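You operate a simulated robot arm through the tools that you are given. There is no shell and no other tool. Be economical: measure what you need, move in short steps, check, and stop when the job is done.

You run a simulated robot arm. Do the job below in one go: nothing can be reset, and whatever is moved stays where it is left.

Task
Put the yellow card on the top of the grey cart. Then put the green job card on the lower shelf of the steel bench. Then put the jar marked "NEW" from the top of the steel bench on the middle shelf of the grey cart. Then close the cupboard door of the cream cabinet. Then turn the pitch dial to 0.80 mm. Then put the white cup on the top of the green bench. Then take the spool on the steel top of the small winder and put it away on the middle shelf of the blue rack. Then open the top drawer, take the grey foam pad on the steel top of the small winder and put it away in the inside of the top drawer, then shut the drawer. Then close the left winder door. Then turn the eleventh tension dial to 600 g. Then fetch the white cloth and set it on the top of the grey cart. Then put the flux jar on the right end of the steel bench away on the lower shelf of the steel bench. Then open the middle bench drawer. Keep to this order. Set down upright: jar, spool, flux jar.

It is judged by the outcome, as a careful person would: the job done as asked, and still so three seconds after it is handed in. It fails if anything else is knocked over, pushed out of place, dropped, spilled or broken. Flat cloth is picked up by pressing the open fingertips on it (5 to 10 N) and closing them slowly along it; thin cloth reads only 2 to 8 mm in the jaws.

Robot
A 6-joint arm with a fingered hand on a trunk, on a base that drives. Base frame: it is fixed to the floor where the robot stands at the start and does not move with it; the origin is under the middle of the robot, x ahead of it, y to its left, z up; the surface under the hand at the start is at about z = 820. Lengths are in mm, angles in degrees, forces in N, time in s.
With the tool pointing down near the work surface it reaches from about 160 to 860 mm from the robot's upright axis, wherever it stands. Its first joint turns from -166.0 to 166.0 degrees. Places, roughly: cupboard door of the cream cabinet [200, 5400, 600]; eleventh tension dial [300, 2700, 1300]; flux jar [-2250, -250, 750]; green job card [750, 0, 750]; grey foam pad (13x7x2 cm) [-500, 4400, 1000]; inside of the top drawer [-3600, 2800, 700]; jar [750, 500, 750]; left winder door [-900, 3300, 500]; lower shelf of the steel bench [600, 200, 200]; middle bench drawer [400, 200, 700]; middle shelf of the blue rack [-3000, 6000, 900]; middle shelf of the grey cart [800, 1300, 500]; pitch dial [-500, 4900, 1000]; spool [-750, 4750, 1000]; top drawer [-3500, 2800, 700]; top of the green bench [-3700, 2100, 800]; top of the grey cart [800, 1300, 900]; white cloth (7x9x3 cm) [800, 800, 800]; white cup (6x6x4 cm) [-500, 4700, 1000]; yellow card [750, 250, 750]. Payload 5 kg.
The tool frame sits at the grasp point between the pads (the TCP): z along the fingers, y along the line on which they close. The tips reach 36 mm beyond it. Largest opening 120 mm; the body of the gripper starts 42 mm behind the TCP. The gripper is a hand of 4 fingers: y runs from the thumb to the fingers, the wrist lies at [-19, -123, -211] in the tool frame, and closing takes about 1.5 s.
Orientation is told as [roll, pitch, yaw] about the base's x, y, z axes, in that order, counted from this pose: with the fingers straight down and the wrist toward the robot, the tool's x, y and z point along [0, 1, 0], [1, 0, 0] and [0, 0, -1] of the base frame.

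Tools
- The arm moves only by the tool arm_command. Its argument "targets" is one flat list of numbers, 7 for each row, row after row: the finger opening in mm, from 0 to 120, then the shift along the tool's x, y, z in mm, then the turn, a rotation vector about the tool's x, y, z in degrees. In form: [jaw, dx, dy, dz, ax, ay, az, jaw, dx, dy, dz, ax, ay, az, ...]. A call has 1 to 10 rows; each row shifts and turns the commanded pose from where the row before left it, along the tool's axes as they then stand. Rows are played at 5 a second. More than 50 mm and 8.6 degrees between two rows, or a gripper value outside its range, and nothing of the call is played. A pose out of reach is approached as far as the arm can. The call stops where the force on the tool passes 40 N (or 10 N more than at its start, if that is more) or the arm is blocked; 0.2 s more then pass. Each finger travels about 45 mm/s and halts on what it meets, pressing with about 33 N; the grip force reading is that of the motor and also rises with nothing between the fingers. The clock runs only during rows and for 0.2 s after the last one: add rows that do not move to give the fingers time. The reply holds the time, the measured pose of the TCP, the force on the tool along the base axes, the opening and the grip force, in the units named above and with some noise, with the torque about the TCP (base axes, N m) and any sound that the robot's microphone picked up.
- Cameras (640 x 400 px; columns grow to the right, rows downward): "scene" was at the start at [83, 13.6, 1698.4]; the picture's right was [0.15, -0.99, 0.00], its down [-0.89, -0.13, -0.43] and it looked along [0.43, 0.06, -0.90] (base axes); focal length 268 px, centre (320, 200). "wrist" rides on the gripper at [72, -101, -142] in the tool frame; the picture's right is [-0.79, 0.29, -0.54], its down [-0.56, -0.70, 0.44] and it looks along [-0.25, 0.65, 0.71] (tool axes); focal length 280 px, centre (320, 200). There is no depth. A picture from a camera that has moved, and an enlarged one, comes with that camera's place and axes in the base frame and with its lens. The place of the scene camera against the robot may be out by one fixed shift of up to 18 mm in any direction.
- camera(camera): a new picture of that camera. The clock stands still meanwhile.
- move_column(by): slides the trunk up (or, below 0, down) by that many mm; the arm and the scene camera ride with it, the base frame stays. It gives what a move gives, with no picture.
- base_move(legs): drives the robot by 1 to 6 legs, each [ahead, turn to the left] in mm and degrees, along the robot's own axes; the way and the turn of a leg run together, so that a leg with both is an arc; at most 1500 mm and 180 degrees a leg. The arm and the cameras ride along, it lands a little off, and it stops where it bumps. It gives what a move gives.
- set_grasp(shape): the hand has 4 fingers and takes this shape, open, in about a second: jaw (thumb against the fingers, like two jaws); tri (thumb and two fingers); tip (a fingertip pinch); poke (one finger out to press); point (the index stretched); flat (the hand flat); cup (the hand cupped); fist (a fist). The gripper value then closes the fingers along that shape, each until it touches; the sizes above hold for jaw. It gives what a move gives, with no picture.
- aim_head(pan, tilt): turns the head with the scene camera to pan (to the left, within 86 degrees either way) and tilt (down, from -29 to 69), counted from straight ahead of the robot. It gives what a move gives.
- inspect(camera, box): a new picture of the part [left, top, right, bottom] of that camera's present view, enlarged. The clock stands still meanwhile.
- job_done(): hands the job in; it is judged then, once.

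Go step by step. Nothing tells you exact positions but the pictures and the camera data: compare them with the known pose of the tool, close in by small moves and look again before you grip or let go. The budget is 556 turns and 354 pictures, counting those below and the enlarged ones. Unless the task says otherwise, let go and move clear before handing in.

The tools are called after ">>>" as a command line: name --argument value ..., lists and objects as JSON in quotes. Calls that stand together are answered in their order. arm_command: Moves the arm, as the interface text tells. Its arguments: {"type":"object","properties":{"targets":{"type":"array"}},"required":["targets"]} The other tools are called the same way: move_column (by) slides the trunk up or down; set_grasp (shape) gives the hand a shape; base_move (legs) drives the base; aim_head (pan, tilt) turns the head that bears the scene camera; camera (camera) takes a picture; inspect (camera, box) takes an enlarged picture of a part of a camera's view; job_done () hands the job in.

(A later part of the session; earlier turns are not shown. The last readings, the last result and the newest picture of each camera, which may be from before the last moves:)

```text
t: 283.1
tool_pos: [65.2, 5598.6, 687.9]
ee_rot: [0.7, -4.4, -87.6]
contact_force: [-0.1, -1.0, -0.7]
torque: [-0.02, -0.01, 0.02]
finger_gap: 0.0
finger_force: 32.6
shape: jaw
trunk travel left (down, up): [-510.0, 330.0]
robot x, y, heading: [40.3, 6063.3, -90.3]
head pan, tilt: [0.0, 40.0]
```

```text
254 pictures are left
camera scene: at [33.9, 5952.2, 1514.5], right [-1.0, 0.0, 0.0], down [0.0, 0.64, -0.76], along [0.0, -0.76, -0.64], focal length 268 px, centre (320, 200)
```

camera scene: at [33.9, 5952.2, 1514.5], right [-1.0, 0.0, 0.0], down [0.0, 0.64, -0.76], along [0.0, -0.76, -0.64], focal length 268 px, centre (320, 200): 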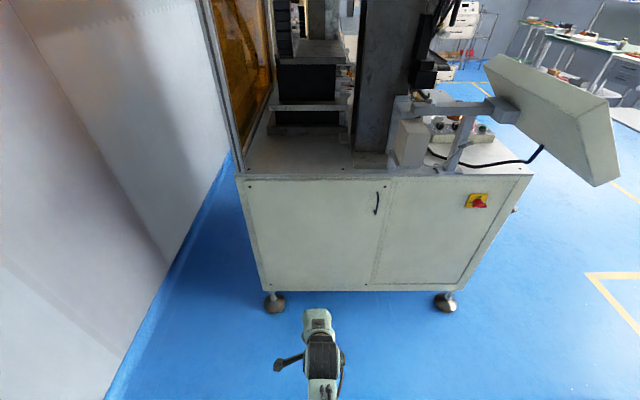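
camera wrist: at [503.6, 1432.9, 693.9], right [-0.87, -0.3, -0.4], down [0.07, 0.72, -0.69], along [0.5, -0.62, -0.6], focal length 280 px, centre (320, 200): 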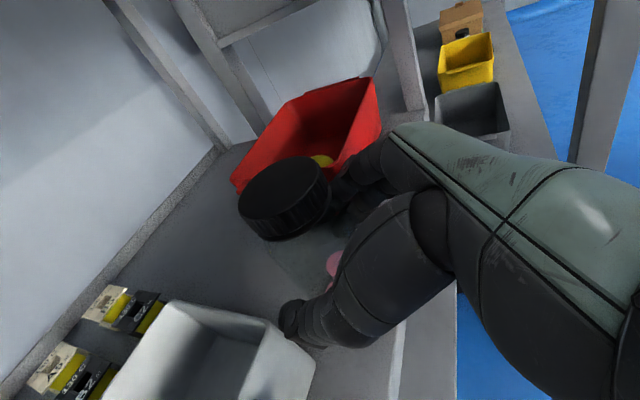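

The cupboard door stays shut. Next the pitch dial: I raise the trunk and drive to the front of the small winder.

>>> move_column --by 300

>>> base_move --legs '[[0, -75], [1360, 0], [0, 64], [950, 0], [0, 101]]'

>>> camera --camera "scene"

```text
t: 286.1
tool_pos: [64.2, 5598.6, 988.1]
ee_rot: [0.7, -4.5, -87.5]
contact_force: [0.4, 0.5, 0.0]
torque: [0.01, 0.0, -0.01]
finger_gap: 0.1
finger_force: 32.9
shape: jaw
trunk travel left (down, up): [-810.0, 30.0]
robot x, y, heading: [45.5, 6066.4, -90.3]
head pan, tilt: [0.0, 40.0]
```

```text
t: 310.9
tool_pos: [-985.5, 4816.9, 987.9]
ee_rot: [0.6, -4.4, 2.6]
contact_force: [0.4, -0.2, 0.0]
torque: [-0.03, -0.02, -0.03]
finger_gap: 0.0
finger_force: 33.4
shape: jaw
trunk travel left (down, up): [-810.0, 30.0]
robot x, y, heading: [-1451.5, 4792.5, 0.3]
head pan, tilt: [0.0, 40.0]
```

```text
253 pictures are left
camera scene: at [-1341.3, 4796.8, 1814.6], right [0.0, -1.0, 0.0], down [-0.64, 0.0, -0.77], along [0.77, 0.0, -0.64], focal length 268 px, centre (320, 200)
```

scene: 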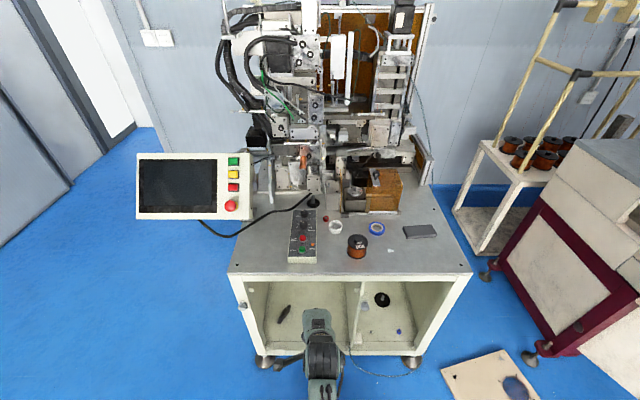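

>>> inspect --camera "scene" --box '[240, 180, 460, 290]'

>>> inspect --camera "scene" --box '[280, 200, 340, 265]'

```text
2.91 times, centred on (350, 235) of scene
camera zoom: at [-1341.3, 4796.8, 1814.6], right [0.0, -1.0, 0.0], down [-0.64, 0.0, -0.77], along [0.77, 0.0, -0.64], focal length 780 px, centre (233, 98)
```

zoom: 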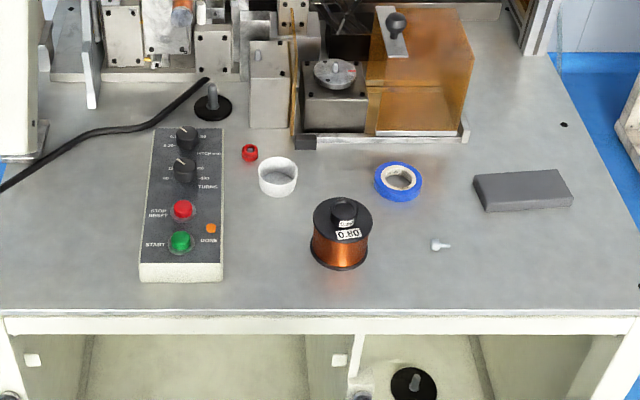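

```text
6.15 times, centred on (310, 232) of scene
camera zoom: at [-1341.3, 4796.8, 1814.6], right [0.0, -1.0, 0.0], down [-0.64, 0.0, -0.77], along [0.77, 0.0, -0.64], focal length 1650 px, centre (382, 0)
```

zoom: 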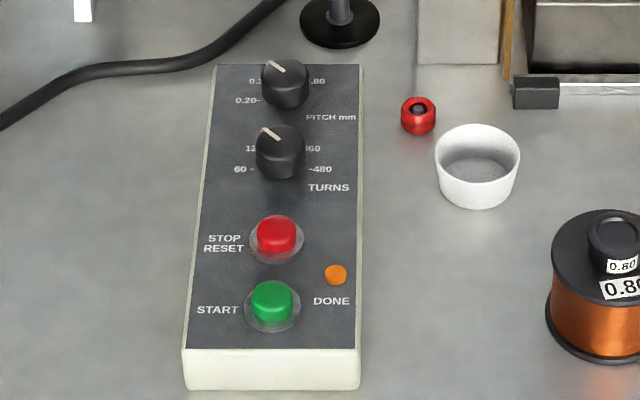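

The pitch dial is the upper knob on the pendant box at about (−480, 4865). I back off slightly and raise the hand well above the steel top before moving in.

>>> base_move --legs '[[-250, 0]]'

>>> arm_command --targets '[60, 0, 45, 0, 0, 0, 0, 60, 0, 45, 0, 0, 0, 0, 60, 0, 40, -25, 0, 0, 0, 60, 0, 30, -40, 0, 0, 0, 60, 0, 20, -45, 0, 0, 0, 60, 0, 20, -45, 0, 0, 0, 60, 0, 20, -45, 0, 0, 0, 60, 0, 0, 0, 0, 0, 0]'

```text
t: 312.8
tool_pos: [-1235.1, 4816.9, 987.6]
ee_rot: [0.7, -4.4, 2.6]
contact_force: [-0.5, 0.4, 0.4]
torque: [-0.02, 0.02, -0.01]
finger_gap: 0.0
finger_force: 32.5
shape: jaw
trunk travel left (down, up): [-810.0, 30.0]
robot x, y, heading: [-1701.2, 4794.7, 0.0]
head pan, tilt: [0.0, 40.0]
```

```text
t: 314.6
tool_pos: [-1032.2, 4824.1, 1207.3]
ee_rot: [0.5, -4.5, 2.7]
contact_force: [-0.2, -0.6, -0.5]
torque: [0.0, 0.04, -0.01]
finger_gap: 59.6
finger_force: 0.0
shape: jaw
trunk travel left (down, up): [-810.0, 30.0]
robot x, y, heading: [-1703.6, 4791.4, 0.2]
head pan, tilt: [0.0, 40.0]
```

>>> base_move --legs '[[430, 0]]'

>>> camera --camera "wrist"

>>> camera --camera "scene"

```text
t: 317.5
tool_pos: [-597.9, 4823.9, 1207.4]
ee_rot: [0.5, -4.6, 2.6]
contact_force: [0.4, -0.4, -0.2]
torque: [0.01, 0.0, 0.0]
finger_gap: 59.7
finger_force: 0.0
shape: jaw
trunk travel left (down, up): [-810.0, 30.0]
robot x, y, heading: [-1267.6, 4788.1, 0.1]
head pan, tilt: [0.0, 40.0]
```

```text
250 pictures are left
camera wrist: at [-714.7, 4890.1, 1341.7], right [0.28, -0.78, 0.55], down [-0.64, -0.58, -0.5], along [0.72, -0.21, -0.66], focal length 280 px, centre (320, 200)
```

wrist: 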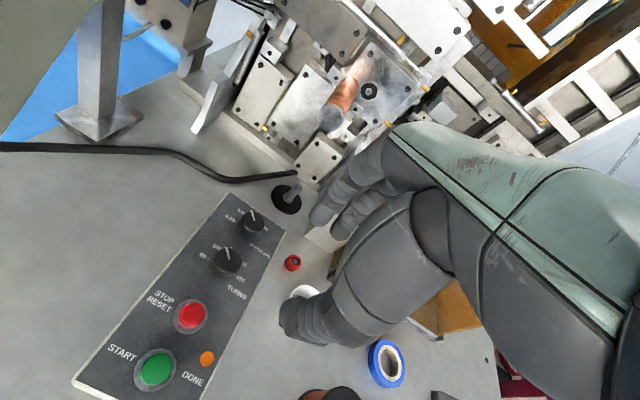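

```text
249 pictures are left
camera scene: at [-1160.7, 4796.5, 1814.8], right [0.0, -1.0, 0.0], down [-0.64, 0.0, -0.77], along [0.77, 0.0, -0.64], focal length 268 px, centre (320, 200)
```

scene: 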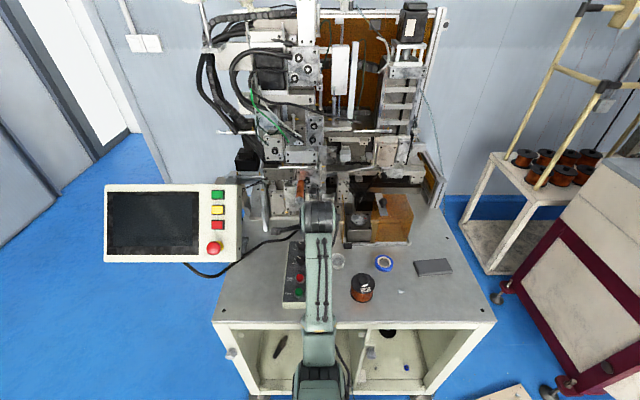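

>>> inspect --camera "wrist" --box '[190, 180, 310, 280]'

```text
4.00 times, centred on (250, 230) of wrist
camera zoom: at [-714.7, 4890.1, 1341.7], right [0.28, -0.78, 0.55], down [-0.64, -0.58, -0.5], along [0.72, -0.21, -0.66], focal length 1122 px, centre (600, 80)
```

zoom: 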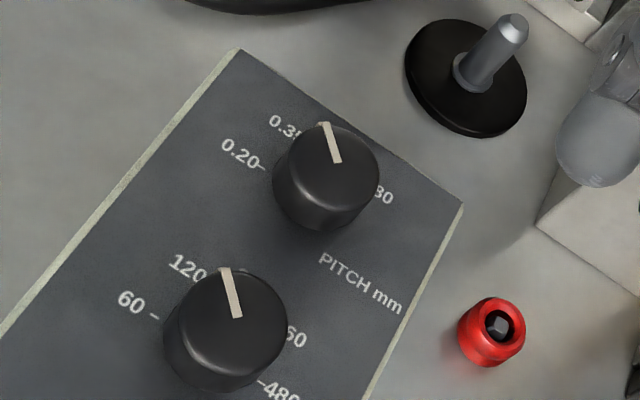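

>>> inspect --camera "scene" --box '[270, 235, 320, 275]'

```text
10.00 times, centred on (295, 255) of scene
camera zoom: at [-1160.7, 4796.5, 1814.8], right [0.0, -1.0, 0.0], down [-0.64, 0.0, -0.77], along [0.77, 0.0, -0.64], focal length 2681 px, centre (570, -350)
```

zoom: 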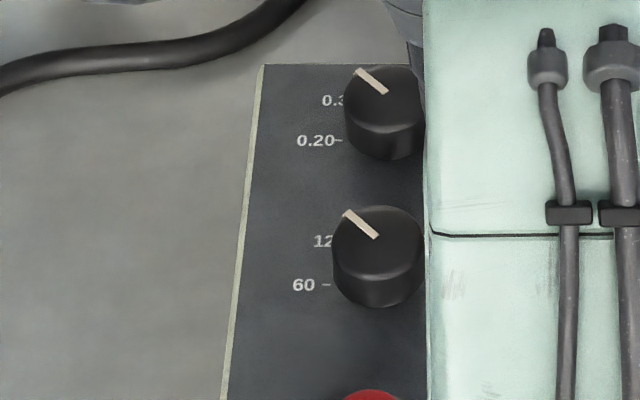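

Pitch pointer is at 0.35 (upper left); 0.80 is upper right, about 108° clockwise. I try the fingertip pinch shape and look at it.

>>> set_grasp --shape "tip"

>>> camera --camera "wrist"

```text
t: 318.4
tool_pos: [-598.7, 4825.1, 1206.1]
ee_rot: [0.7, -4.5, 2.6]
contact_force: [-0.2, 0.2, -0.8]
torque: [-0.03, 0.05, -0.02]
finger_gap: 120.0
finger_force: 0.0
shape: tip
trunk travel left (down, up): [-810.0, 30.0]
robot x, y, heading: [-1265.9, 4791.9, -0.2]
head pan, tilt: [0.0, 40.0]
```

```text
246 pictures are left
camera wrist: at [-714.3, 4890.1, 1341.5], right [0.28, -0.78, 0.55], down [-0.64, -0.58, -0.5], along [0.72, -0.21, -0.66], focal length 280 px, centre (320, 200)
```

wrist: 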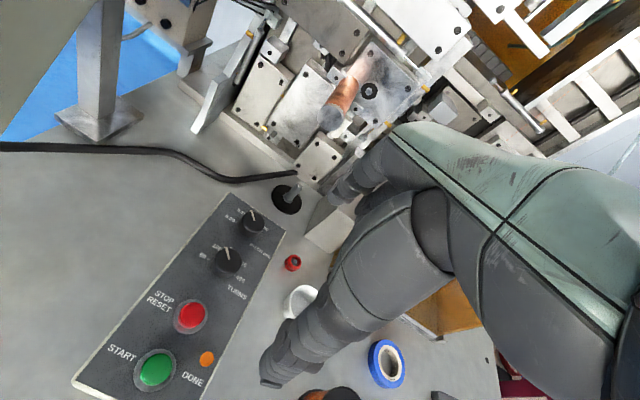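

>>> arm_command --targets '[45, 0, 0, 0, 0, 0, 0, 45, 0, 0, 0, 0, 0, 0, 45, 0, 0, 0, 0, 0, 0, 45, 0, 0, 0, 0, 0, 0, 45, 0, 0, 0, 0, 0, 0]'

>>> camera --camera "wrist"

```text
t: 319.6
tool_pos: [-597.5, 4825.0, 1207.4]
ee_rot: [0.5, -4.6, 2.6]
contact_force: [-0.4, -0.1, 0.1]
torque: [-0.03, 0.01, 0.03]
finger_gap: 45.7
finger_force: 0.1
shape: tip
trunk travel left (down, up): [-810.0, 30.0]
robot x, y, heading: [-1270.3, 4794.3, -0.2]
head pan, tilt: [0.0, 40.0]
```

```text
245 pictures are left
camera wrist: at [-714.2, 4890.1, 1341.5], right [0.28, -0.78, 0.55], down [-0.64, -0.58, -0.5], along [0.72, -0.21, -0.66], focal length 280 px, centre (320, 200)
```

wrist: 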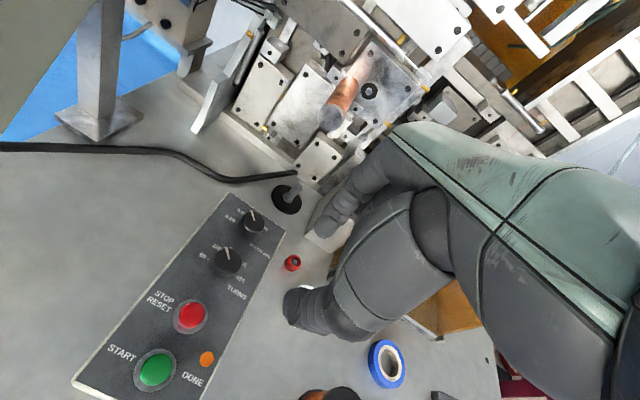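

The pinch closes about 36 mm beyond the TCP. I level the hand and move it over the dial, then look again for a second bearing.

>>> arm_command --targets '[45, 14, 20, 0, 4.5, 0, 0, 45, 14, 20, 0, 0, 0, 0, 45, 14, 20, 0, 0, 0, 0, 45, 0, 0, 0, 0, 0, 0]'

>>> camera --camera "wrist"

>>> camera --camera "scene"

```text
t: 320.6
tool_pos: [-539.2, 4867.7, 1207.9]
ee_rot: [0.6, -0.1, 2.6]
contact_force: [0.0, 0.4, 0.3]
torque: [-0.01, 0.02, -0.01]
finger_gap: 45.7
finger_force: 0.0
shape: tip
trunk travel left (down, up): [-810.0, 30.0]
robot x, y, heading: [-1265.9, 4794.8, -0.1]
head pan, tilt: [0.0, 40.0]
```

```text
244 pictures are left
camera wrist: at [-645.5, 4934.4, 1351.3], right [0.32, -0.78, 0.53], down [-0.67, -0.59, -0.45], along [0.66, -0.21, -0.72], focal length 280 px, centre (320, 200)
```

wrist: 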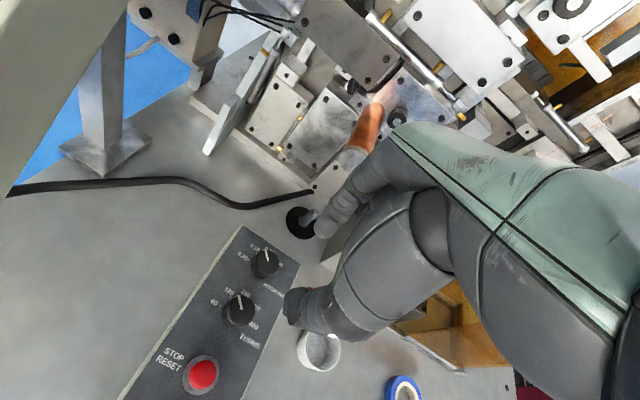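

```text
243 pictures are left
camera scene: at [-1159.7, 4796.4, 1814.7], right [0.0, -1.0, 0.0], down [-0.64, 0.0, -0.77], along [0.77, 0.0, -0.64], focal length 268 px, centre (320, 200)
```

scene: 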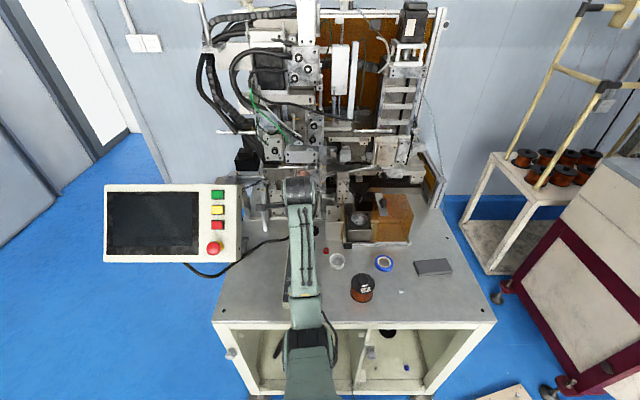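

>>> inspect --camera "wrist" --box '[200, 225, 300, 345]'

```text
3.33 times, centred on (250, 285) of wrist
camera zoom: at [-645.5, 4934.4, 1351.3], right [0.32, -0.78, 0.53], down [-0.67, -0.59, -0.45], along [0.66, -0.21, -0.72], focal length 935 px, centre (553, -83)
```

zoom: 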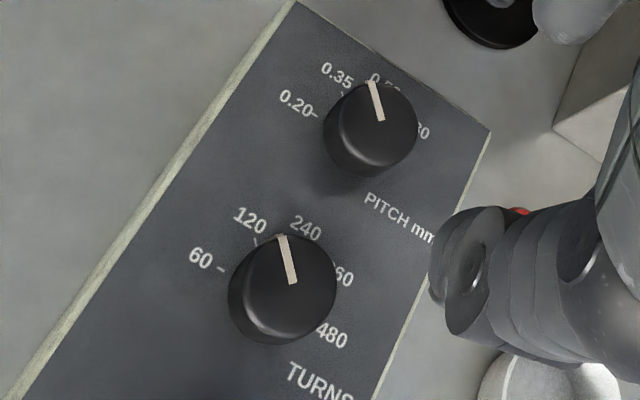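

Ticks are 45° apart: 0.20 at −90°, 0.35 at −45° (now), 0.50 at 0°, 0.80 at +45°. I pre-turn the hand 45° counter-clockwise above the knob at about (−497, 4870).

>>> arm_command --targets '[50, 0, 0, 0, 0, 0, -8.5, 50, 0, 0, 0, 0, 0, -8.5, 50, 0, 0, 0, 0, 0, -8.5, 50, 0, 0, 0, 0, 0, -8.5, 50, 0, 0, 0, 0, 0, -8.5, 50, 0, 0, 0, 0, 0, 0]'

>>> camera --camera "wrist"

>>> inspect --camera "scene" --box '[240, 170, 400, 270]'

```text
t: 322.0
tool_pos: [-539.8, 4870.1, 1208.5]
ee_rot: [0.4, -0.5, 45.3]
contact_force: [-0.3, -0.6, 0.4]
torque: [0.0, -0.06, 0.02]
finger_gap: 49.6
finger_force: 0.1
shape: tip
trunk travel left (down, up): [-810.0, 30.0]
robot x, y, heading: [-1268.3, 4794.9, -0.2]
head pan, tilt: [0.0, 40.0]
```

```text
241 pictures are left
camera wrist: at [-664.2, 4846.8, 1350.9], right [0.76, -0.36, 0.54], down [-0.1, -0.89, -0.45], along [0.64, 0.29, -0.71], focal length 280 px, centre (320, 200)
```

wrist: 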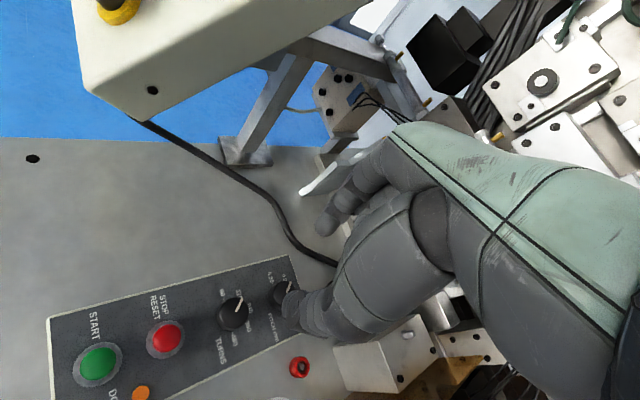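

```text
4.00 times, centred on (320, 220) of scene
camera zoom: at [-1160.4, 4796.9, 1814.8], right [0.0, -1.0, 0.0], down [-0.64, 0.0, -0.77], along [0.77, 0.0, -0.64], focal length 1072 px, centre (320, 120)
```

zoom: 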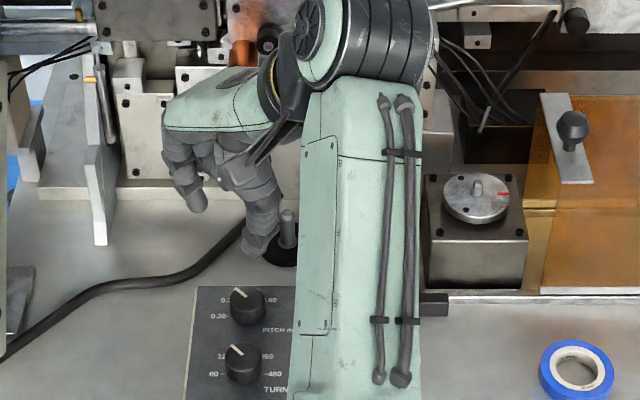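

>>> arm_command --targets '[50, -15, 15, 0, 0, 0, 0, 50, -15, 15, 0, 0, 0, 0, 50, 0, 0, 42, 0, 0, 0, 50, 0, 0, 42, 0, 0, 0, 50, 0, 0, 0, 0, 0, 0]'

>>> camera --camera "wrist"

>>> inspect --camera "scene" --box '[250, 190, 350, 270]'

```text
t: 323.2
tool_pos: [-497.1, 4870.3, 1124.2]
ee_rot: [0.4, -0.5, 45.2]
contact_force: [-0.4, -0.5, 1.0]
torque: [0.01, 0.01, 0.01]
finger_gap: 49.8
finger_force: 0.1
shape: tip
trunk travel left (down, up): [-810.0, 30.0]
robot x, y, heading: [-1266.9, 4794.4, 0.1]
head pan, tilt: [0.0, 40.0]
```

```text
239 pictures are left
camera wrist: at [-621.1, 4847.2, 1266.5], right [0.76, -0.36, 0.54], down [-0.1, -0.89, -0.45], along [0.64, 0.29, -0.71], focal length 280 px, centre (320, 200)
```

wrist: 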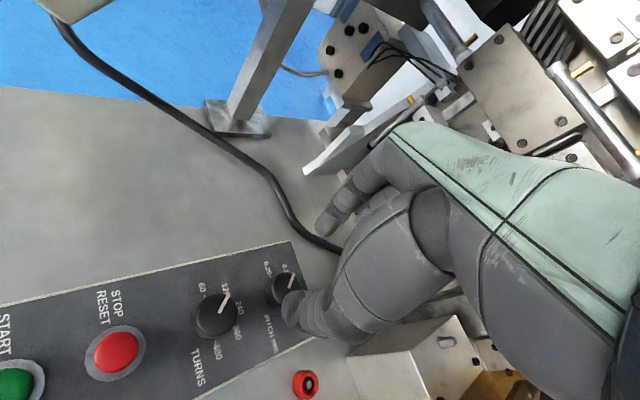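

```text
5.00 times, centred on (300, 230) of scene
camera zoom: at [-1160.1, 4796.5, 1814.8], right [0.0, -1.0, 0.0], down [-0.64, 0.0, -0.77], along [0.77, 0.0, -0.64], focal length 1341 px, centre (420, 50)
```

zoom: 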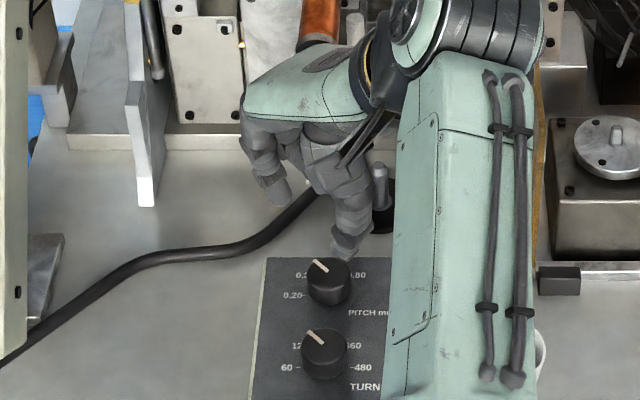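

>>> arm_command --targets '[50, -2, -2, 20, 0, 0, 0, 50, 0, 0, 15, 0, 0, 0, 50, 0, 0, 0, 0, 0, 0]'

>>> inspect --camera "wrist" --box '[220, 200, 400, 340]'

>>> inspect --camera "scene" --box '[270, 215, 330, 265]'

```text
t: 324.0
tool_pos: [-498.4, 4868.6, 1089.1]
ee_rot: [0.6, -0.4, 45.1]
contact_force: [0.6, -0.5, -0.3]
torque: [0.0, 0.02, 0.0]
finger_gap: 49.9
finger_force: 0.2
shape: tip
trunk travel left (down, up): [-810.0, 30.0]
robot x, y, heading: [-1264.4, 4792.3, -0.1]
head pan, tilt: [0.0, 40.0]
```

```text
2.86 times, centred on (310, 270) of wrist
camera zoom: at [-621.5, 4845.1, 1231.7], right [0.76, -0.36, 0.54], down [-0.1, -0.89, -0.45], along [0.64, 0.29, -0.71], focal length 801 px, centre (349, 0)
```

zoom: 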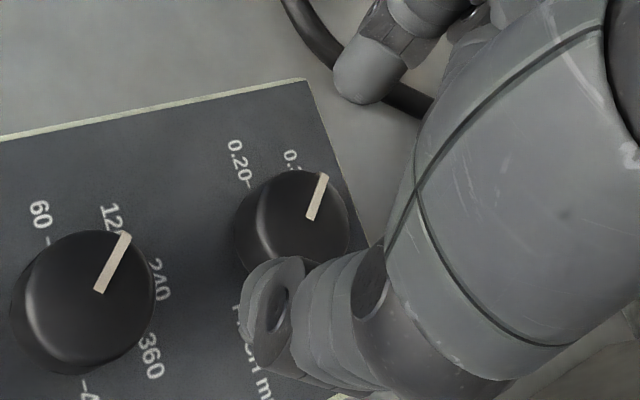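

```text
8.00 times, centred on (300, 240) of scene
camera zoom: at [-1160.2, 4796.5, 1814.8], right [0.0, -1.0, 0.0], down [-0.64, 0.0, -0.77], along [0.77, 0.0, -0.64], focal length 2145 px, centre (480, -120)
```

zoom: 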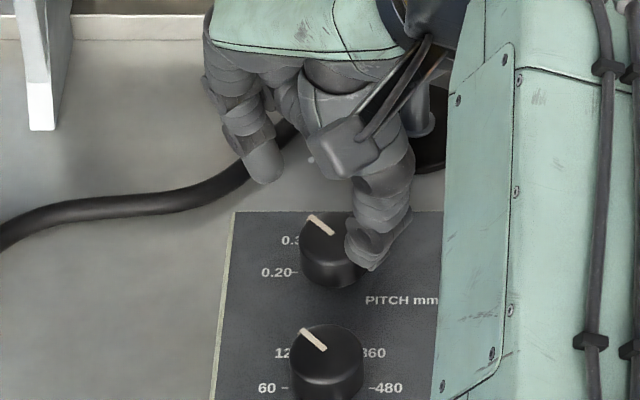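

The knob is about 10 mm toward the thumb; I shift that way, lower 10 mm and check.

>>> arm_command --targets '[50, 2, -10.5, 0, 0, 0, 0, 50, 0, 0, 10, 0, 0, 0, 50, 0, 0, 0, 0, 0, 0]'

>>> inspect --camera "wrist" --box '[220, 200, 400, 340]'

>>> inspect --camera "scene" --box '[270, 215, 330, 265]'

```text
t: 324.8
tool_pos: [-506.4, 4862.0, 1078.9]
ee_rot: [0.5, -0.4, 45.2]
contact_force: [0.6, -0.8, -0.3]
torque: [0.0, 0.02, -0.02]
finger_gap: 49.9
finger_force: 0.0
shape: tip
trunk travel left (down, up): [-810.0, 30.0]
robot x, y, heading: [-1267.0, 4792.0, 0.1]
head pan, tilt: [0.0, 40.0]
```

```text
2.86 times, centred on (310, 270) of wrist
camera zoom: at [-630.2, 4839.8, 1221.5], right [0.76, -0.36, 0.54], down [-0.1, -0.89, -0.45], along [0.64, 0.29, -0.71], focal length 801 px, centre (349, 0)
```

zoom: 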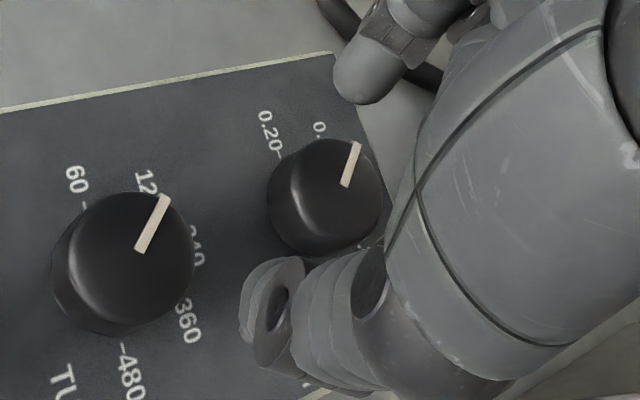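

```text
8.00 times, centred on (300, 240) of scene
camera zoom: at [-1159.7, 4796.6, 1814.7], right [0.0, -1.0, 0.0], down [-0.64, 0.0, -0.77], along [0.77, 0.0, -0.64], focal length 2145 px, centre (480, -120)
```

zoom: 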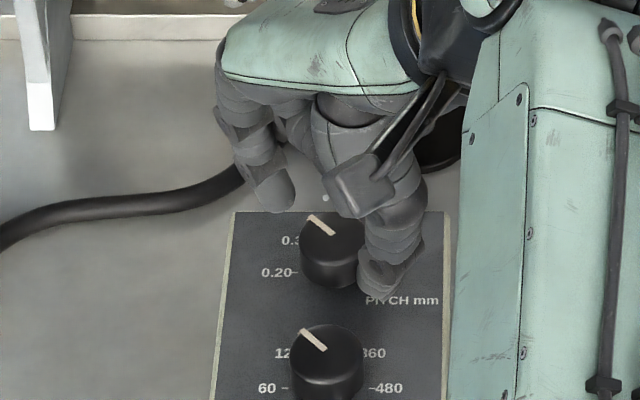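

Knob is now centred between the tips. I close the pinch.

>>> arm_command --targets '[40, 0, 0, -1, 0, 0, 0, 30, 0, 0, 0, 0, 0, 0, 20, 0, 0, 0, 0, 0, 0, 15, 0, 0, 0, 0, 0, 0, 15, 0, 0, 0, 0, 0, 0, 15, 0, 0, 0, 0, 0, 0]'

>>> inspect --camera "wrist" --box '[220, 200, 400, 340]'

```text
t: 326.2
tool_pos: [-506.1, 4862.5, 1079.9]
ee_rot: [0.4, -0.4, 45.2]
contact_force: [0.4, 0.7, 0.5]
torque: [0.02, 0.0, -0.03]
finger_gap: 15.6
finger_force: 0.0
shape: tip
trunk travel left (down, up): [-810.0, 30.0]
robot x, y, heading: [-1267.6, 4789.8, -0.1]
head pan, tilt: [0.0, 40.0]
```

```text
2.86 times, centred on (310, 270) of wrist
camera zoom: at [-630.4, 4839.7, 1222.8], right [0.76, -0.36, 0.54], down [-0.1, -0.89, -0.45], along [0.64, 0.29, -0.71], focal length 801 px, centre (349, 0)
```

zoom: 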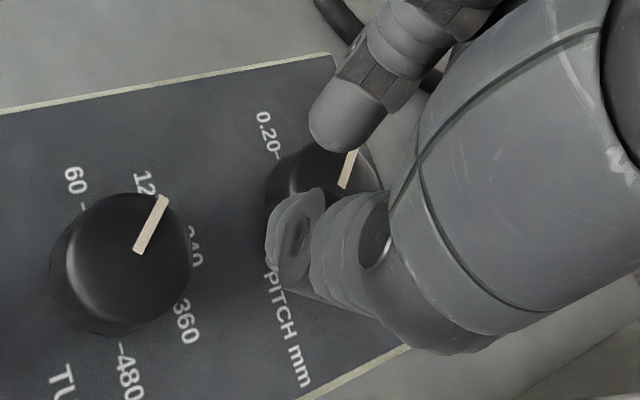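

The pinch closed above the knob — it is lower than thought. I reopen, correct sideways and go 14 mm lower.

>>> arm_command --targets '[30, 0, 0, -4, 0, 0, 0, 52, 0, 0, 0, 0, 0, 0, 52, -7, 2, 0, 0, 0, 0, 52, 0, 0, 0, 0, 0, 0, 52, 0, 0, 10, 0, 0, 0, 52, 0, 0, 8, 0, 0, 0, 52, 0, 0, 0, 0, 0, 0]'

>>> inspect --camera "wrist" --box '[220, 200, 400, 340]'

>>> inspect --camera "scene" --box '[270, 215, 330, 265]'

```text
t: 327.8
tool_pos: [-500.1, 4858.4, 1065.6]
ee_rot: [0.5, -0.4, 45.2]
contact_force: [0.0, 0.2, 0.0]
torque: [-0.02, 0.0, 0.0]
finger_gap: 51.4
finger_force: 0.1
shape: tip
trunk travel left (down, up): [-810.0, 30.0]
robot x, y, heading: [-1267.8, 4792.7, 0.2]
head pan, tilt: [0.0, 40.0]
```

```text
2.86 times, centred on (310, 270) of wrist
camera zoom: at [-624.0, 4836.2, 1208.4], right [0.76, -0.36, 0.54], down [-0.1, -0.89, -0.45], along [0.64, 0.29, -0.71], focal length 801 px, centre (349, 0)
```

zoom: 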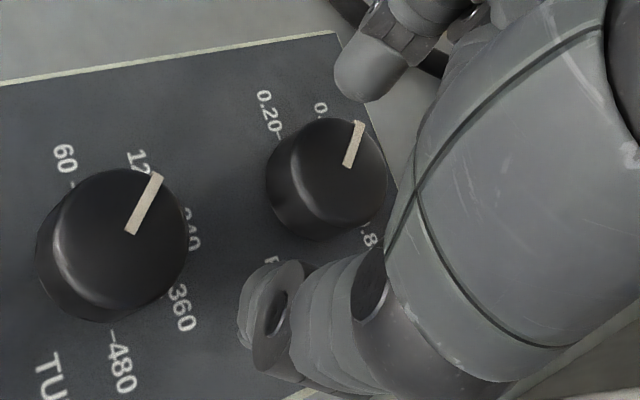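

```text
8.00 times, centred on (300, 240) of scene
camera zoom: at [-1160.2, 4796.6, 1814.8], right [0.0, -1.0, 0.0], down [-0.64, 0.0, -0.77], along [0.77, 0.0, -0.64], focal length 2145 px, centre (480, -120)
```

zoom: 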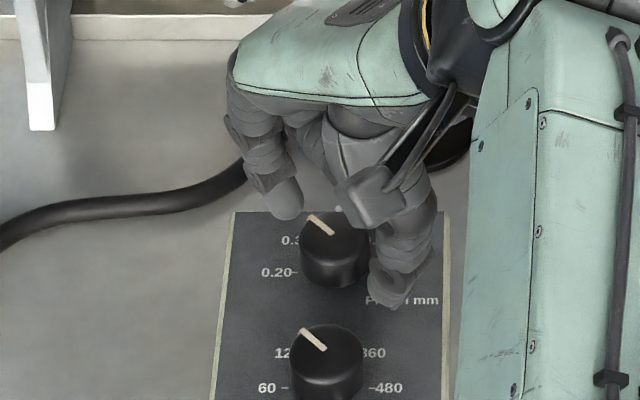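

>>> arm_command --targets '[42, 0, 0, 0, 0, 0, 0, 34, 0, 0, 0, 0, 0, 0, 26, 0, 0, 0, 0, 0, 0, 18, 0, 0, 0, 0, 0, 0, 18, 0, 0, 0, 0, 0, 0]'

>>> inspect --camera "wrist" --box '[220, 200, 400, 340]'

```text
t: 329.0
tool_pos: [-500.8, 4858.8, 1066.4]
ee_rot: [0.6, -0.4, 45.2]
contact_force: [0.3, 0.1, 0.3]
torque: [-0.02, 0.0, 0.0]
finger_gap: 18.2
finger_force: 0.1
shape: tip
trunk travel left (down, up): [-810.0, 30.0]
robot x, y, heading: [-1266.3, 4789.6, -0.1]
head pan, tilt: [0.0, 40.0]
```

```text
2.86 times, centred on (310, 270) of wrist
camera zoom: at [-623.8, 4836.2, 1208.6], right [0.76, -0.36, 0.54], down [-0.1, -0.89, -0.45], along [0.64, 0.29, -0.71], focal length 801 px, centre (349, 0)
```

zoom: 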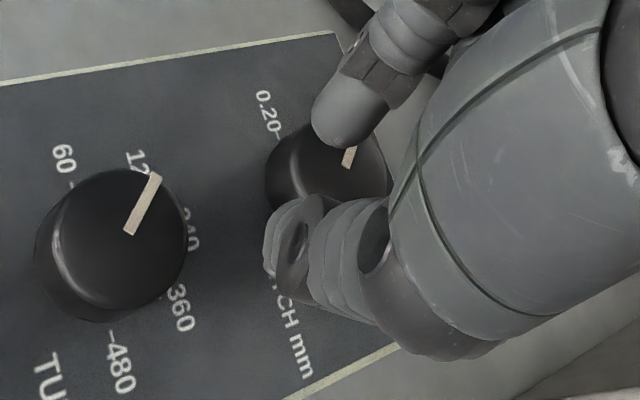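

The bearings agree better with the knob top at z≈1000, centre (−471, 4863). I reopen and correct accordingly.

>>> arm_command --targets '[40, 0, 0, -4, 0, 0, 0, 54, 0, 0, 0, 0, 0, 0, 54, -17, 24, 0, 0, 0, 0, 54, 0, 0, 15, 0, 0, 0, 54, 0, 0, 15, 0, 0, 0, 54, 0, 0, 0, 0, 0, 0]'

>>> inspect --camera "wrist" --box '[220, 200, 400, 340]'

>>> inspect --camera "scene" --box '[270, 215, 330, 265]'

```text
t: 330.4
tool_pos: [-470.4, 4863.2, 1038.5]
ee_rot: [0.5, -0.4, 45.3]
contact_force: [0.3, 0.4, 0.4]
torque: [-0.03, -0.01, 0.0]
finger_gap: 53.8
finger_force: 0.1
shape: tip
trunk travel left (down, up): [-810.0, 30.0]
robot x, y, heading: [-1269.9, 4792.0, 0.0]
head pan, tilt: [0.0, 40.0]
```

```text
2.86 times, centred on (310, 270) of wrist
camera zoom: at [-594.7, 4841.4, 1181.3], right [0.76, -0.36, 0.54], down [-0.1, -0.89, -0.45], along [0.64, 0.29, -0.71], focal length 801 px, centre (349, 0)
```

zoom: 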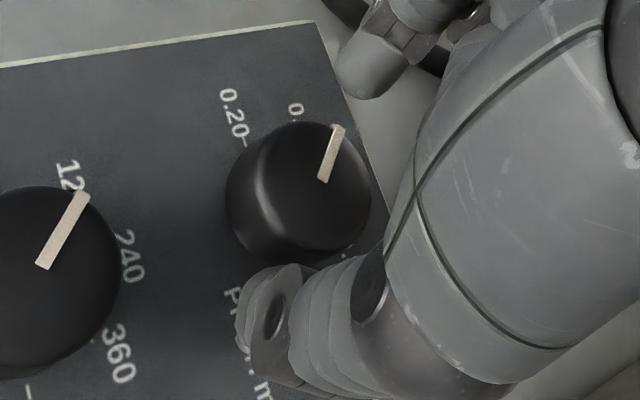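

```text
8.00 times, centred on (300, 240) of scene
camera zoom: at [-1159.1, 4796.7, 1814.7], right [0.0, -1.0, 0.0], down [-0.64, 0.0, -0.77], along [0.77, 0.0, -0.64], focal length 2145 px, centre (480, -120)
```

zoom: 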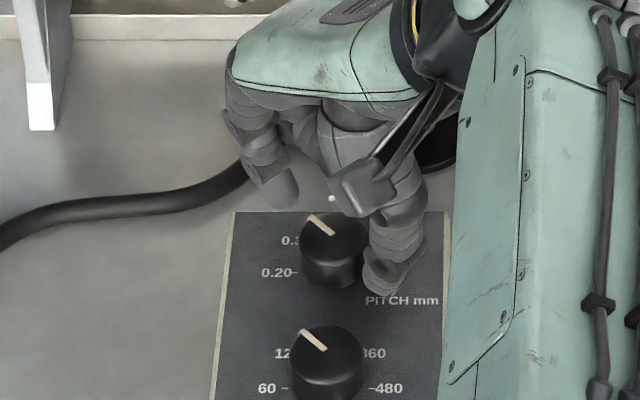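

>>> arm_command --targets '[54, 2, 1, 9, 0, 0, 0, 54, 0, 0, 0, 0, 0, 0, 46, 0, 0, 0, 0, 0, 0, 38, 0, 0, 0, 0, 0, 0, 30, 0, 0, 0, 0, 0, 0, 24, 0, 0, 0, 0, 0, 0, 24, 0, 0, 0, 0, 0, 0, 24, 0, 0, 0, 0, 0, 0]'

>>> inspect --camera "wrist" --box '[220, 200, 400, 340]'

```text
t: 332.2
tool_pos: [-471.7, 4864.9, 1030.9]
ee_rot: [0.5, -0.5, 45.1]
contact_force: [-4.8, -4.2, 1.6]
torque: [-0.14, 0.19, 0.0]
finger_gap: 25.7
finger_force: 0.0
shape: tip
trunk travel left (down, up): [-810.0, 30.0]
robot x, y, heading: [-1264.8, 4793.4, -0.2]
head pan, tilt: [0.0, 40.0]
```

```text
2.86 times, centred on (310, 270) of wrist
camera zoom: at [-596.9, 4842.6, 1173.3], right [0.76, -0.36, 0.54], down [-0.1, -0.89, -0.45], along [0.64, 0.29, -0.71], focal length 801 px, centre (349, 0)
```

zoom: 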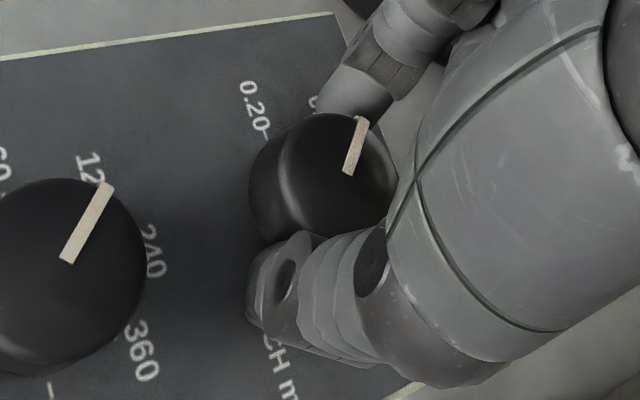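

Contact made. I squeeze to a firm grip.

>>> arm_command --targets '[18, 0, 0, 0, 0, 0, 0, 10, 0, 0, 0, 0, 0, 0, 10, 0, 0, 0, 0, 0, 0, 10, 0, 0, 0, 0, 0, 0]'

>>> inspect --camera "wrist" --box '[220, 200, 400, 340]'

```text
t: 333.2
tool_pos: [-472.0, 4865.3, 1031.0]
ee_rot: [0.5, -0.5, 45.1]
contact_force: [-5.0, -5.9, 0.5]
torque: [-0.24, 0.19, -0.01]
finger_gap: 21.7
finger_force: 33.0
shape: tip
trunk travel left (down, up): [-810.0, 30.0]
robot x, y, heading: [-1267.4, 4788.0, -0.1]
head pan, tilt: [0.0, 40.0]
```

```text
2.86 times, centred on (310, 270) of wrist
camera zoom: at [-596.9, 4842.6, 1173.2], right [0.76, -0.36, 0.54], down [-0.1, -0.89, -0.45], along [0.64, 0.29, -0.71], focal length 801 px, centre (349, 0)
```

zoom: 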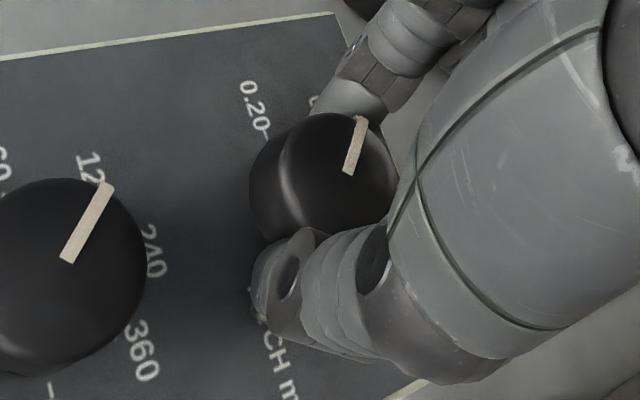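

Gripped firmly. I turn clockwise 42° and check.

>>> arm_command --targets '[10, 0, 0, 0, 0, 0, 8.5, 10, 0, 0, 0, 0, 0, 8.5, 10, 0, 0, 0, 0, 0, 8.5, 10, 0, 0, 0, 0, 0, 8.5, 10, 0, 0, 0, 0, 0, 8.5, 10, 0, 0, 0, 0, 0, 0]'

>>> inspect --camera "wrist" --box '[220, 200, 400, 340]'

```text
t: 334.6
tool_pos: [-472.3, 4865.6, 1030.0]
ee_rot: [0.7, 0.1, 2.5]
contact_force: [-6.4, -5.5, -6.4]
torque: [-0.05, -0.03, 0.01]
finger_gap: 21.2
finger_force: 32.9
shape: tip
trunk travel left (down, up): [-810.0, 30.0]
robot x, y, heading: [-1264.5, 4788.3, 0.1]
head pan, tilt: [0.0, 40.0]
```

```text
2.86 times, centred on (310, 270) of wrist
camera zoom: at [-577.7, 4931.0, 1174.1], right [0.32, -0.78, 0.53], down [-0.68, -0.59, -0.45], along [0.66, -0.21, -0.72], focal length 801 px, centre (349, 0)
```

zoom: 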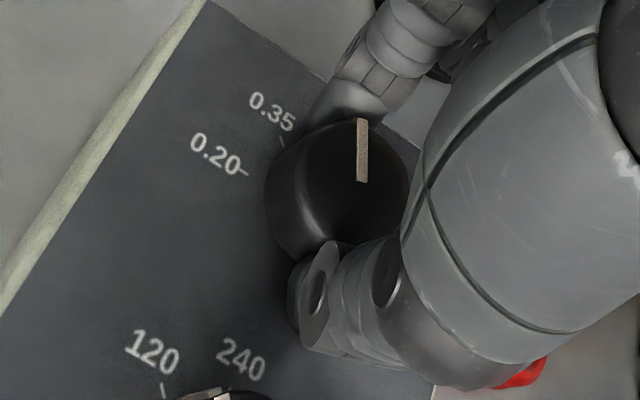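

The knob turned about 26° (some slip). I continue clockwise.

>>> arm_command --targets '[5, 0, 0, 0, 0, 0, 8.5, 5, 0, 0, 0, 0, 0, 8.5, 5, 0, 0, 0, 0, 0, 8.5, 5, 0, 0, 0, 0, 0, 8.5, 5, 0, 0, 0, 0, 0, 8.5, 5, 0, 0, 0, 0, 0, 0]'

>>> inspect --camera "wrist" --box '[220, 200, 400, 340]'

```text
t: 336.0
tool_pos: [-470.4, 4864.3, 1030.0]
ee_rot: [0.5, 0.5, -40.1]
contact_force: [-3.5, -12.2, -11.2]
torque: [-0.37, -0.42, 0.07]
finger_gap: 19.9
finger_force: 33.4
shape: tip
trunk travel left (down, up): [-810.0, 30.0]
robot x, y, heading: [-1266.4, 4793.3, 0.1]
head pan, tilt: [0.0, 40.0]
```

```text
2.86 times, centred on (310, 270) of wrist
camera zoom: at [-502.7, 4982.3, 1174.6], right [-0.29, -0.8, 0.53], down [-0.9, 0.03, -0.44], along [0.34, -0.6, -0.72], focal length 801 px, centre (349, 0)
```

zoom: 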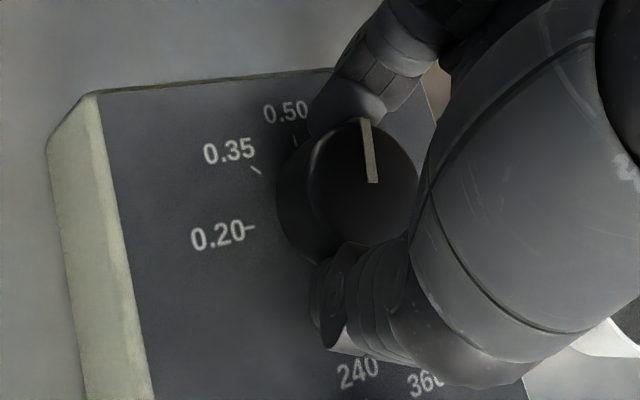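

Pointer now at about +11° (just past 0.50). I turn further in two steps.

>>> arm_command --targets '[5, 0, 0, 0, 0, 0, 8, 5, 0, 0, 0, 0, 0, 8, 5, 0, 0, 0, 0, 0, 8, 5, 0, 0, 0, 0, 0, 8, 5, 0, 0, 0, 0, 0, 0]'

>>> inspect --camera "wrist" --box '[220, 200, 400, 340]'

```text
t: 337.2
tool_pos: [-472.9, 4861.8, 1032.0]
ee_rot: [0.1, 0.7, -71.9]
contact_force: [-6.1, -17.6, -7.9]
torque: [-0.74, -0.17, 0.09]
finger_gap: 19.5
finger_force: 33.4
shape: tip
trunk travel left (down, up): [-810.0, 30.0]
robot x, y, heading: [-1266.5, 4792.7, -0.2]
head pan, tilt: [0.0, 40.0]
```

```text
2.86 times, centred on (310, 270) of wrist
camera zoom: at [-434.9, 4979.7, 1175.4], right [-0.66, -0.53, 0.54], down [-0.75, 0.5, -0.44], along [-0.04, -0.69, -0.72], focal length 801 px, centre (349, 0)
```

zoom: 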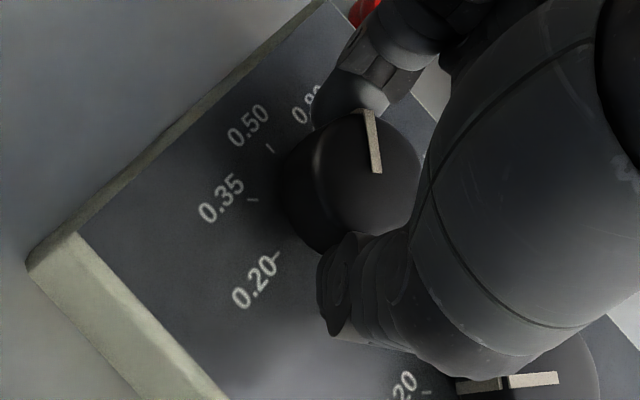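

Pointer reads about +44°, i.e. 0.80. I release gently, rise, and verify.

>>> arm_command --targets '[22, 0, 0, 0, 0, 0, 0, 30, 0, 0, 0, 0, 0, 0, 40, 0, 0, 0, 0, 0, 0, 54, 0, 0, 0, 0, 0, 0, 54, 0, 0, 0, 0, 0, 0, 54, 0, 0, -30, 0, 0, 0, 54, 0, 0, -40, 0, 0, 0]'

>>> camera --camera "wrist"

>>> inspect --camera "wrist" --box '[220, 200, 400, 340]'

```text
t: 338.8
tool_pos: [-473.5, 4863.5, 1100.6]
ee_rot: [0.3, 0.6, -71.8]
contact_force: [-0.4, -1.1, 0.1]
torque: [0.0, -0.04, 0.01]
finger_gap: 53.8
finger_force: 0.1
shape: tip
trunk travel left (down, up): [-810.0, 30.0]
robot x, y, heading: [-1267.7, 4793.3, 0.1]
head pan, tilt: [0.0, 40.0]
```

```text
222 pictures are left
camera wrist: at [-436.0, 4981.8, 1245.6], right [-0.66, -0.53, 0.54], down [-0.75, 0.5, -0.44], along [-0.04, -0.69, -0.72], focal length 280 px, centre (320, 200)
```

wrist: 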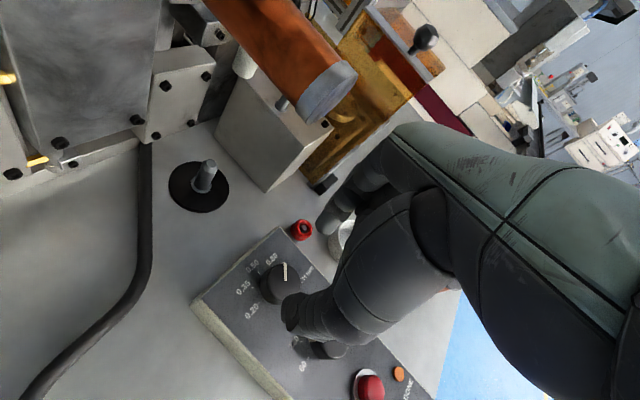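

```text
2.86 times, centred on (310, 270) of wrist
camera zoom: at [-436.0, 4981.8, 1245.6], right [-0.66, -0.53, 0.54], down [-0.75, 0.5, -0.44], along [-0.04, -0.69, -0.72], focal length 801 px, centre (349, 0)
```

zoom: 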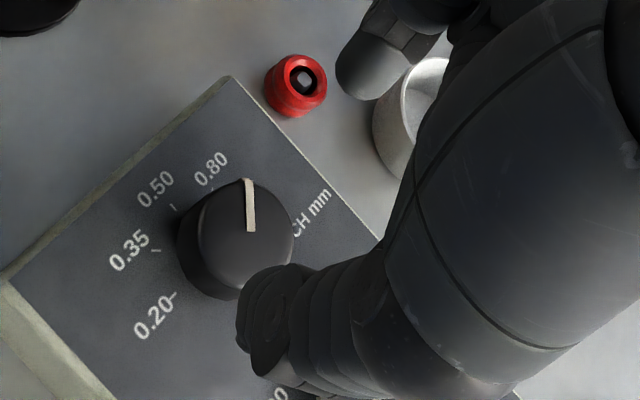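

The dial reads 0.80. Next, the white cup at about (−509, 4730): I rise, turn the hand back and set the jaw shape.

>>> arm_command --targets '[54, 0, 0, -40, 0, 0, -8, 54, 0, 0, -40, 0, 0, -8, 54, 0, 0, 0, 0, 0, -8.5, 54, 0, 0, 0, 0, 0, -8.5, 54, 0, 0, 0, 0, 0, -8.5, 54, 0, 0, 0, 0, 0, -8.5, 54, 0, 0, 0, 0, 0, -8.5, 54, 0, 0, 0, 0, 0, -8.5, 54, 0, 0, 0, 0, 0, -5]'

>>> arm_command --targets '[54, -44, 0, 0, 0, 0, 0, 54, -44, 0, 0, 0, 0, 0, 54, -44, -30, 0, 0, 0, 0, 54, 0, -30, 0, 0, 0, 0, 54, 0, 0, 0, 0, 0, 0]'

>>> set_grasp --shape "jaw"

>>> camera --camera "wrist"

```text
t: 340.8
tool_pos: [-470.9, 4863.7, 1181.9]
ee_rot: [0.7, 0.0, 0.2]
contact_force: [1.4, -0.8, -0.5]
torque: [-0.02, 0.0, 0.03]
finger_gap: 53.7
finger_force: 0.0
shape: tip
trunk travel left (down, up): [-810.0, 30.0]
robot x, y, heading: [-1264.1, 4794.4, -0.1]
head pan, tilt: [0.0, 40.0]
```

```text
refused: row 3 steps farther than a row can; nothing moved
```

```text
t: 341.7
tool_pos: [-471.8, 4864.6, 1181.7]
ee_rot: [0.6, 0.0, 0.1]
contact_force: [-0.3, 0.6, -0.4]
torque: [-0.05, 0.02, 0.03]
finger_gap: 119.8
finger_force: 0.1
shape: jaw
trunk travel left (down, up): [-810.0, 30.0]
robot x, y, heading: [-1268.8, 4791.5, -0.0]
head pan, tilt: [0.0, 40.0]
```

```text
220 pictures are left
camera wrist: at [-574.3, 4934.8, 1325.1], right [0.29, -0.79, 0.53], down [-0.7, -0.56, -0.45], along [0.65, -0.24, -0.72], focal length 280 px, centre (320, 200)
```

wrist: 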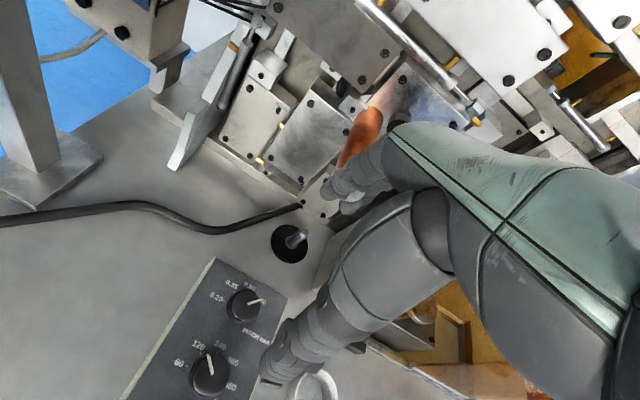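

>>> arm_command --targets '[90, -20, -40, 0, 0, 0, 0, 90, -40, -15, 0, 0, 0, 0, 90, -44, 0, 0, 0, 0, 0, 90, -26, 0, 0, 0, 0, 0, 90, 0, 0, 0, 0, 0, 0]'

>>> camera --camera "wrist"

>>> inspect --camera "scene" --box '[240, 190, 480, 310]'

```text
t: 342.9
tool_pos: [-526.7, 4735.4, 1178.6]
ee_rot: [0.6, 0.0, 0.2]
contact_force: [0.3, 0.3, -0.4]
torque: [-0.01, -0.04, 0.0]
finger_gap: 90.4
finger_force: 0.0
shape: jaw
trunk travel left (down, up): [-810.0, 30.0]
robot x, y, heading: [-1271.8, 4792.5, 0.0]
head pan, tilt: [0.0, 40.0]
```

```text
219 pictures are left
camera wrist: at [-629.5, 4805.8, 1323.6], right [0.29, -0.79, 0.53], down [-0.7, -0.56, -0.45], along [0.65, -0.24, -0.72], focal length 280 px, centre (320, 200)
```

wrist: 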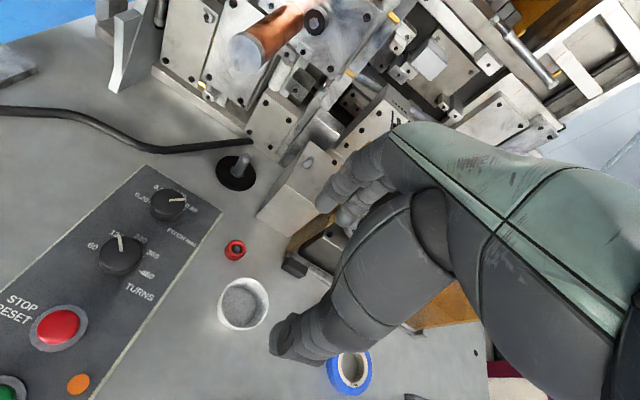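

```text
2.67 times, centred on (360, 250) of scene
camera zoom: at [-1159.8, 4796.9, 1814.7], right [0.0, -1.0, 0.0], down [-0.64, 0.0, -0.77], along [0.77, 0.0, -0.64], focal length 715 px, centre (213, 67)
```

zoom: 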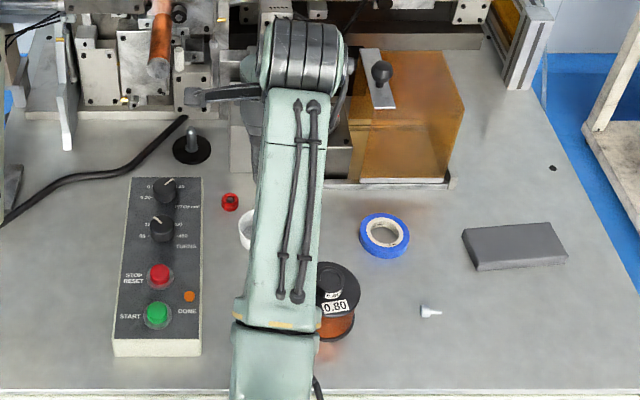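

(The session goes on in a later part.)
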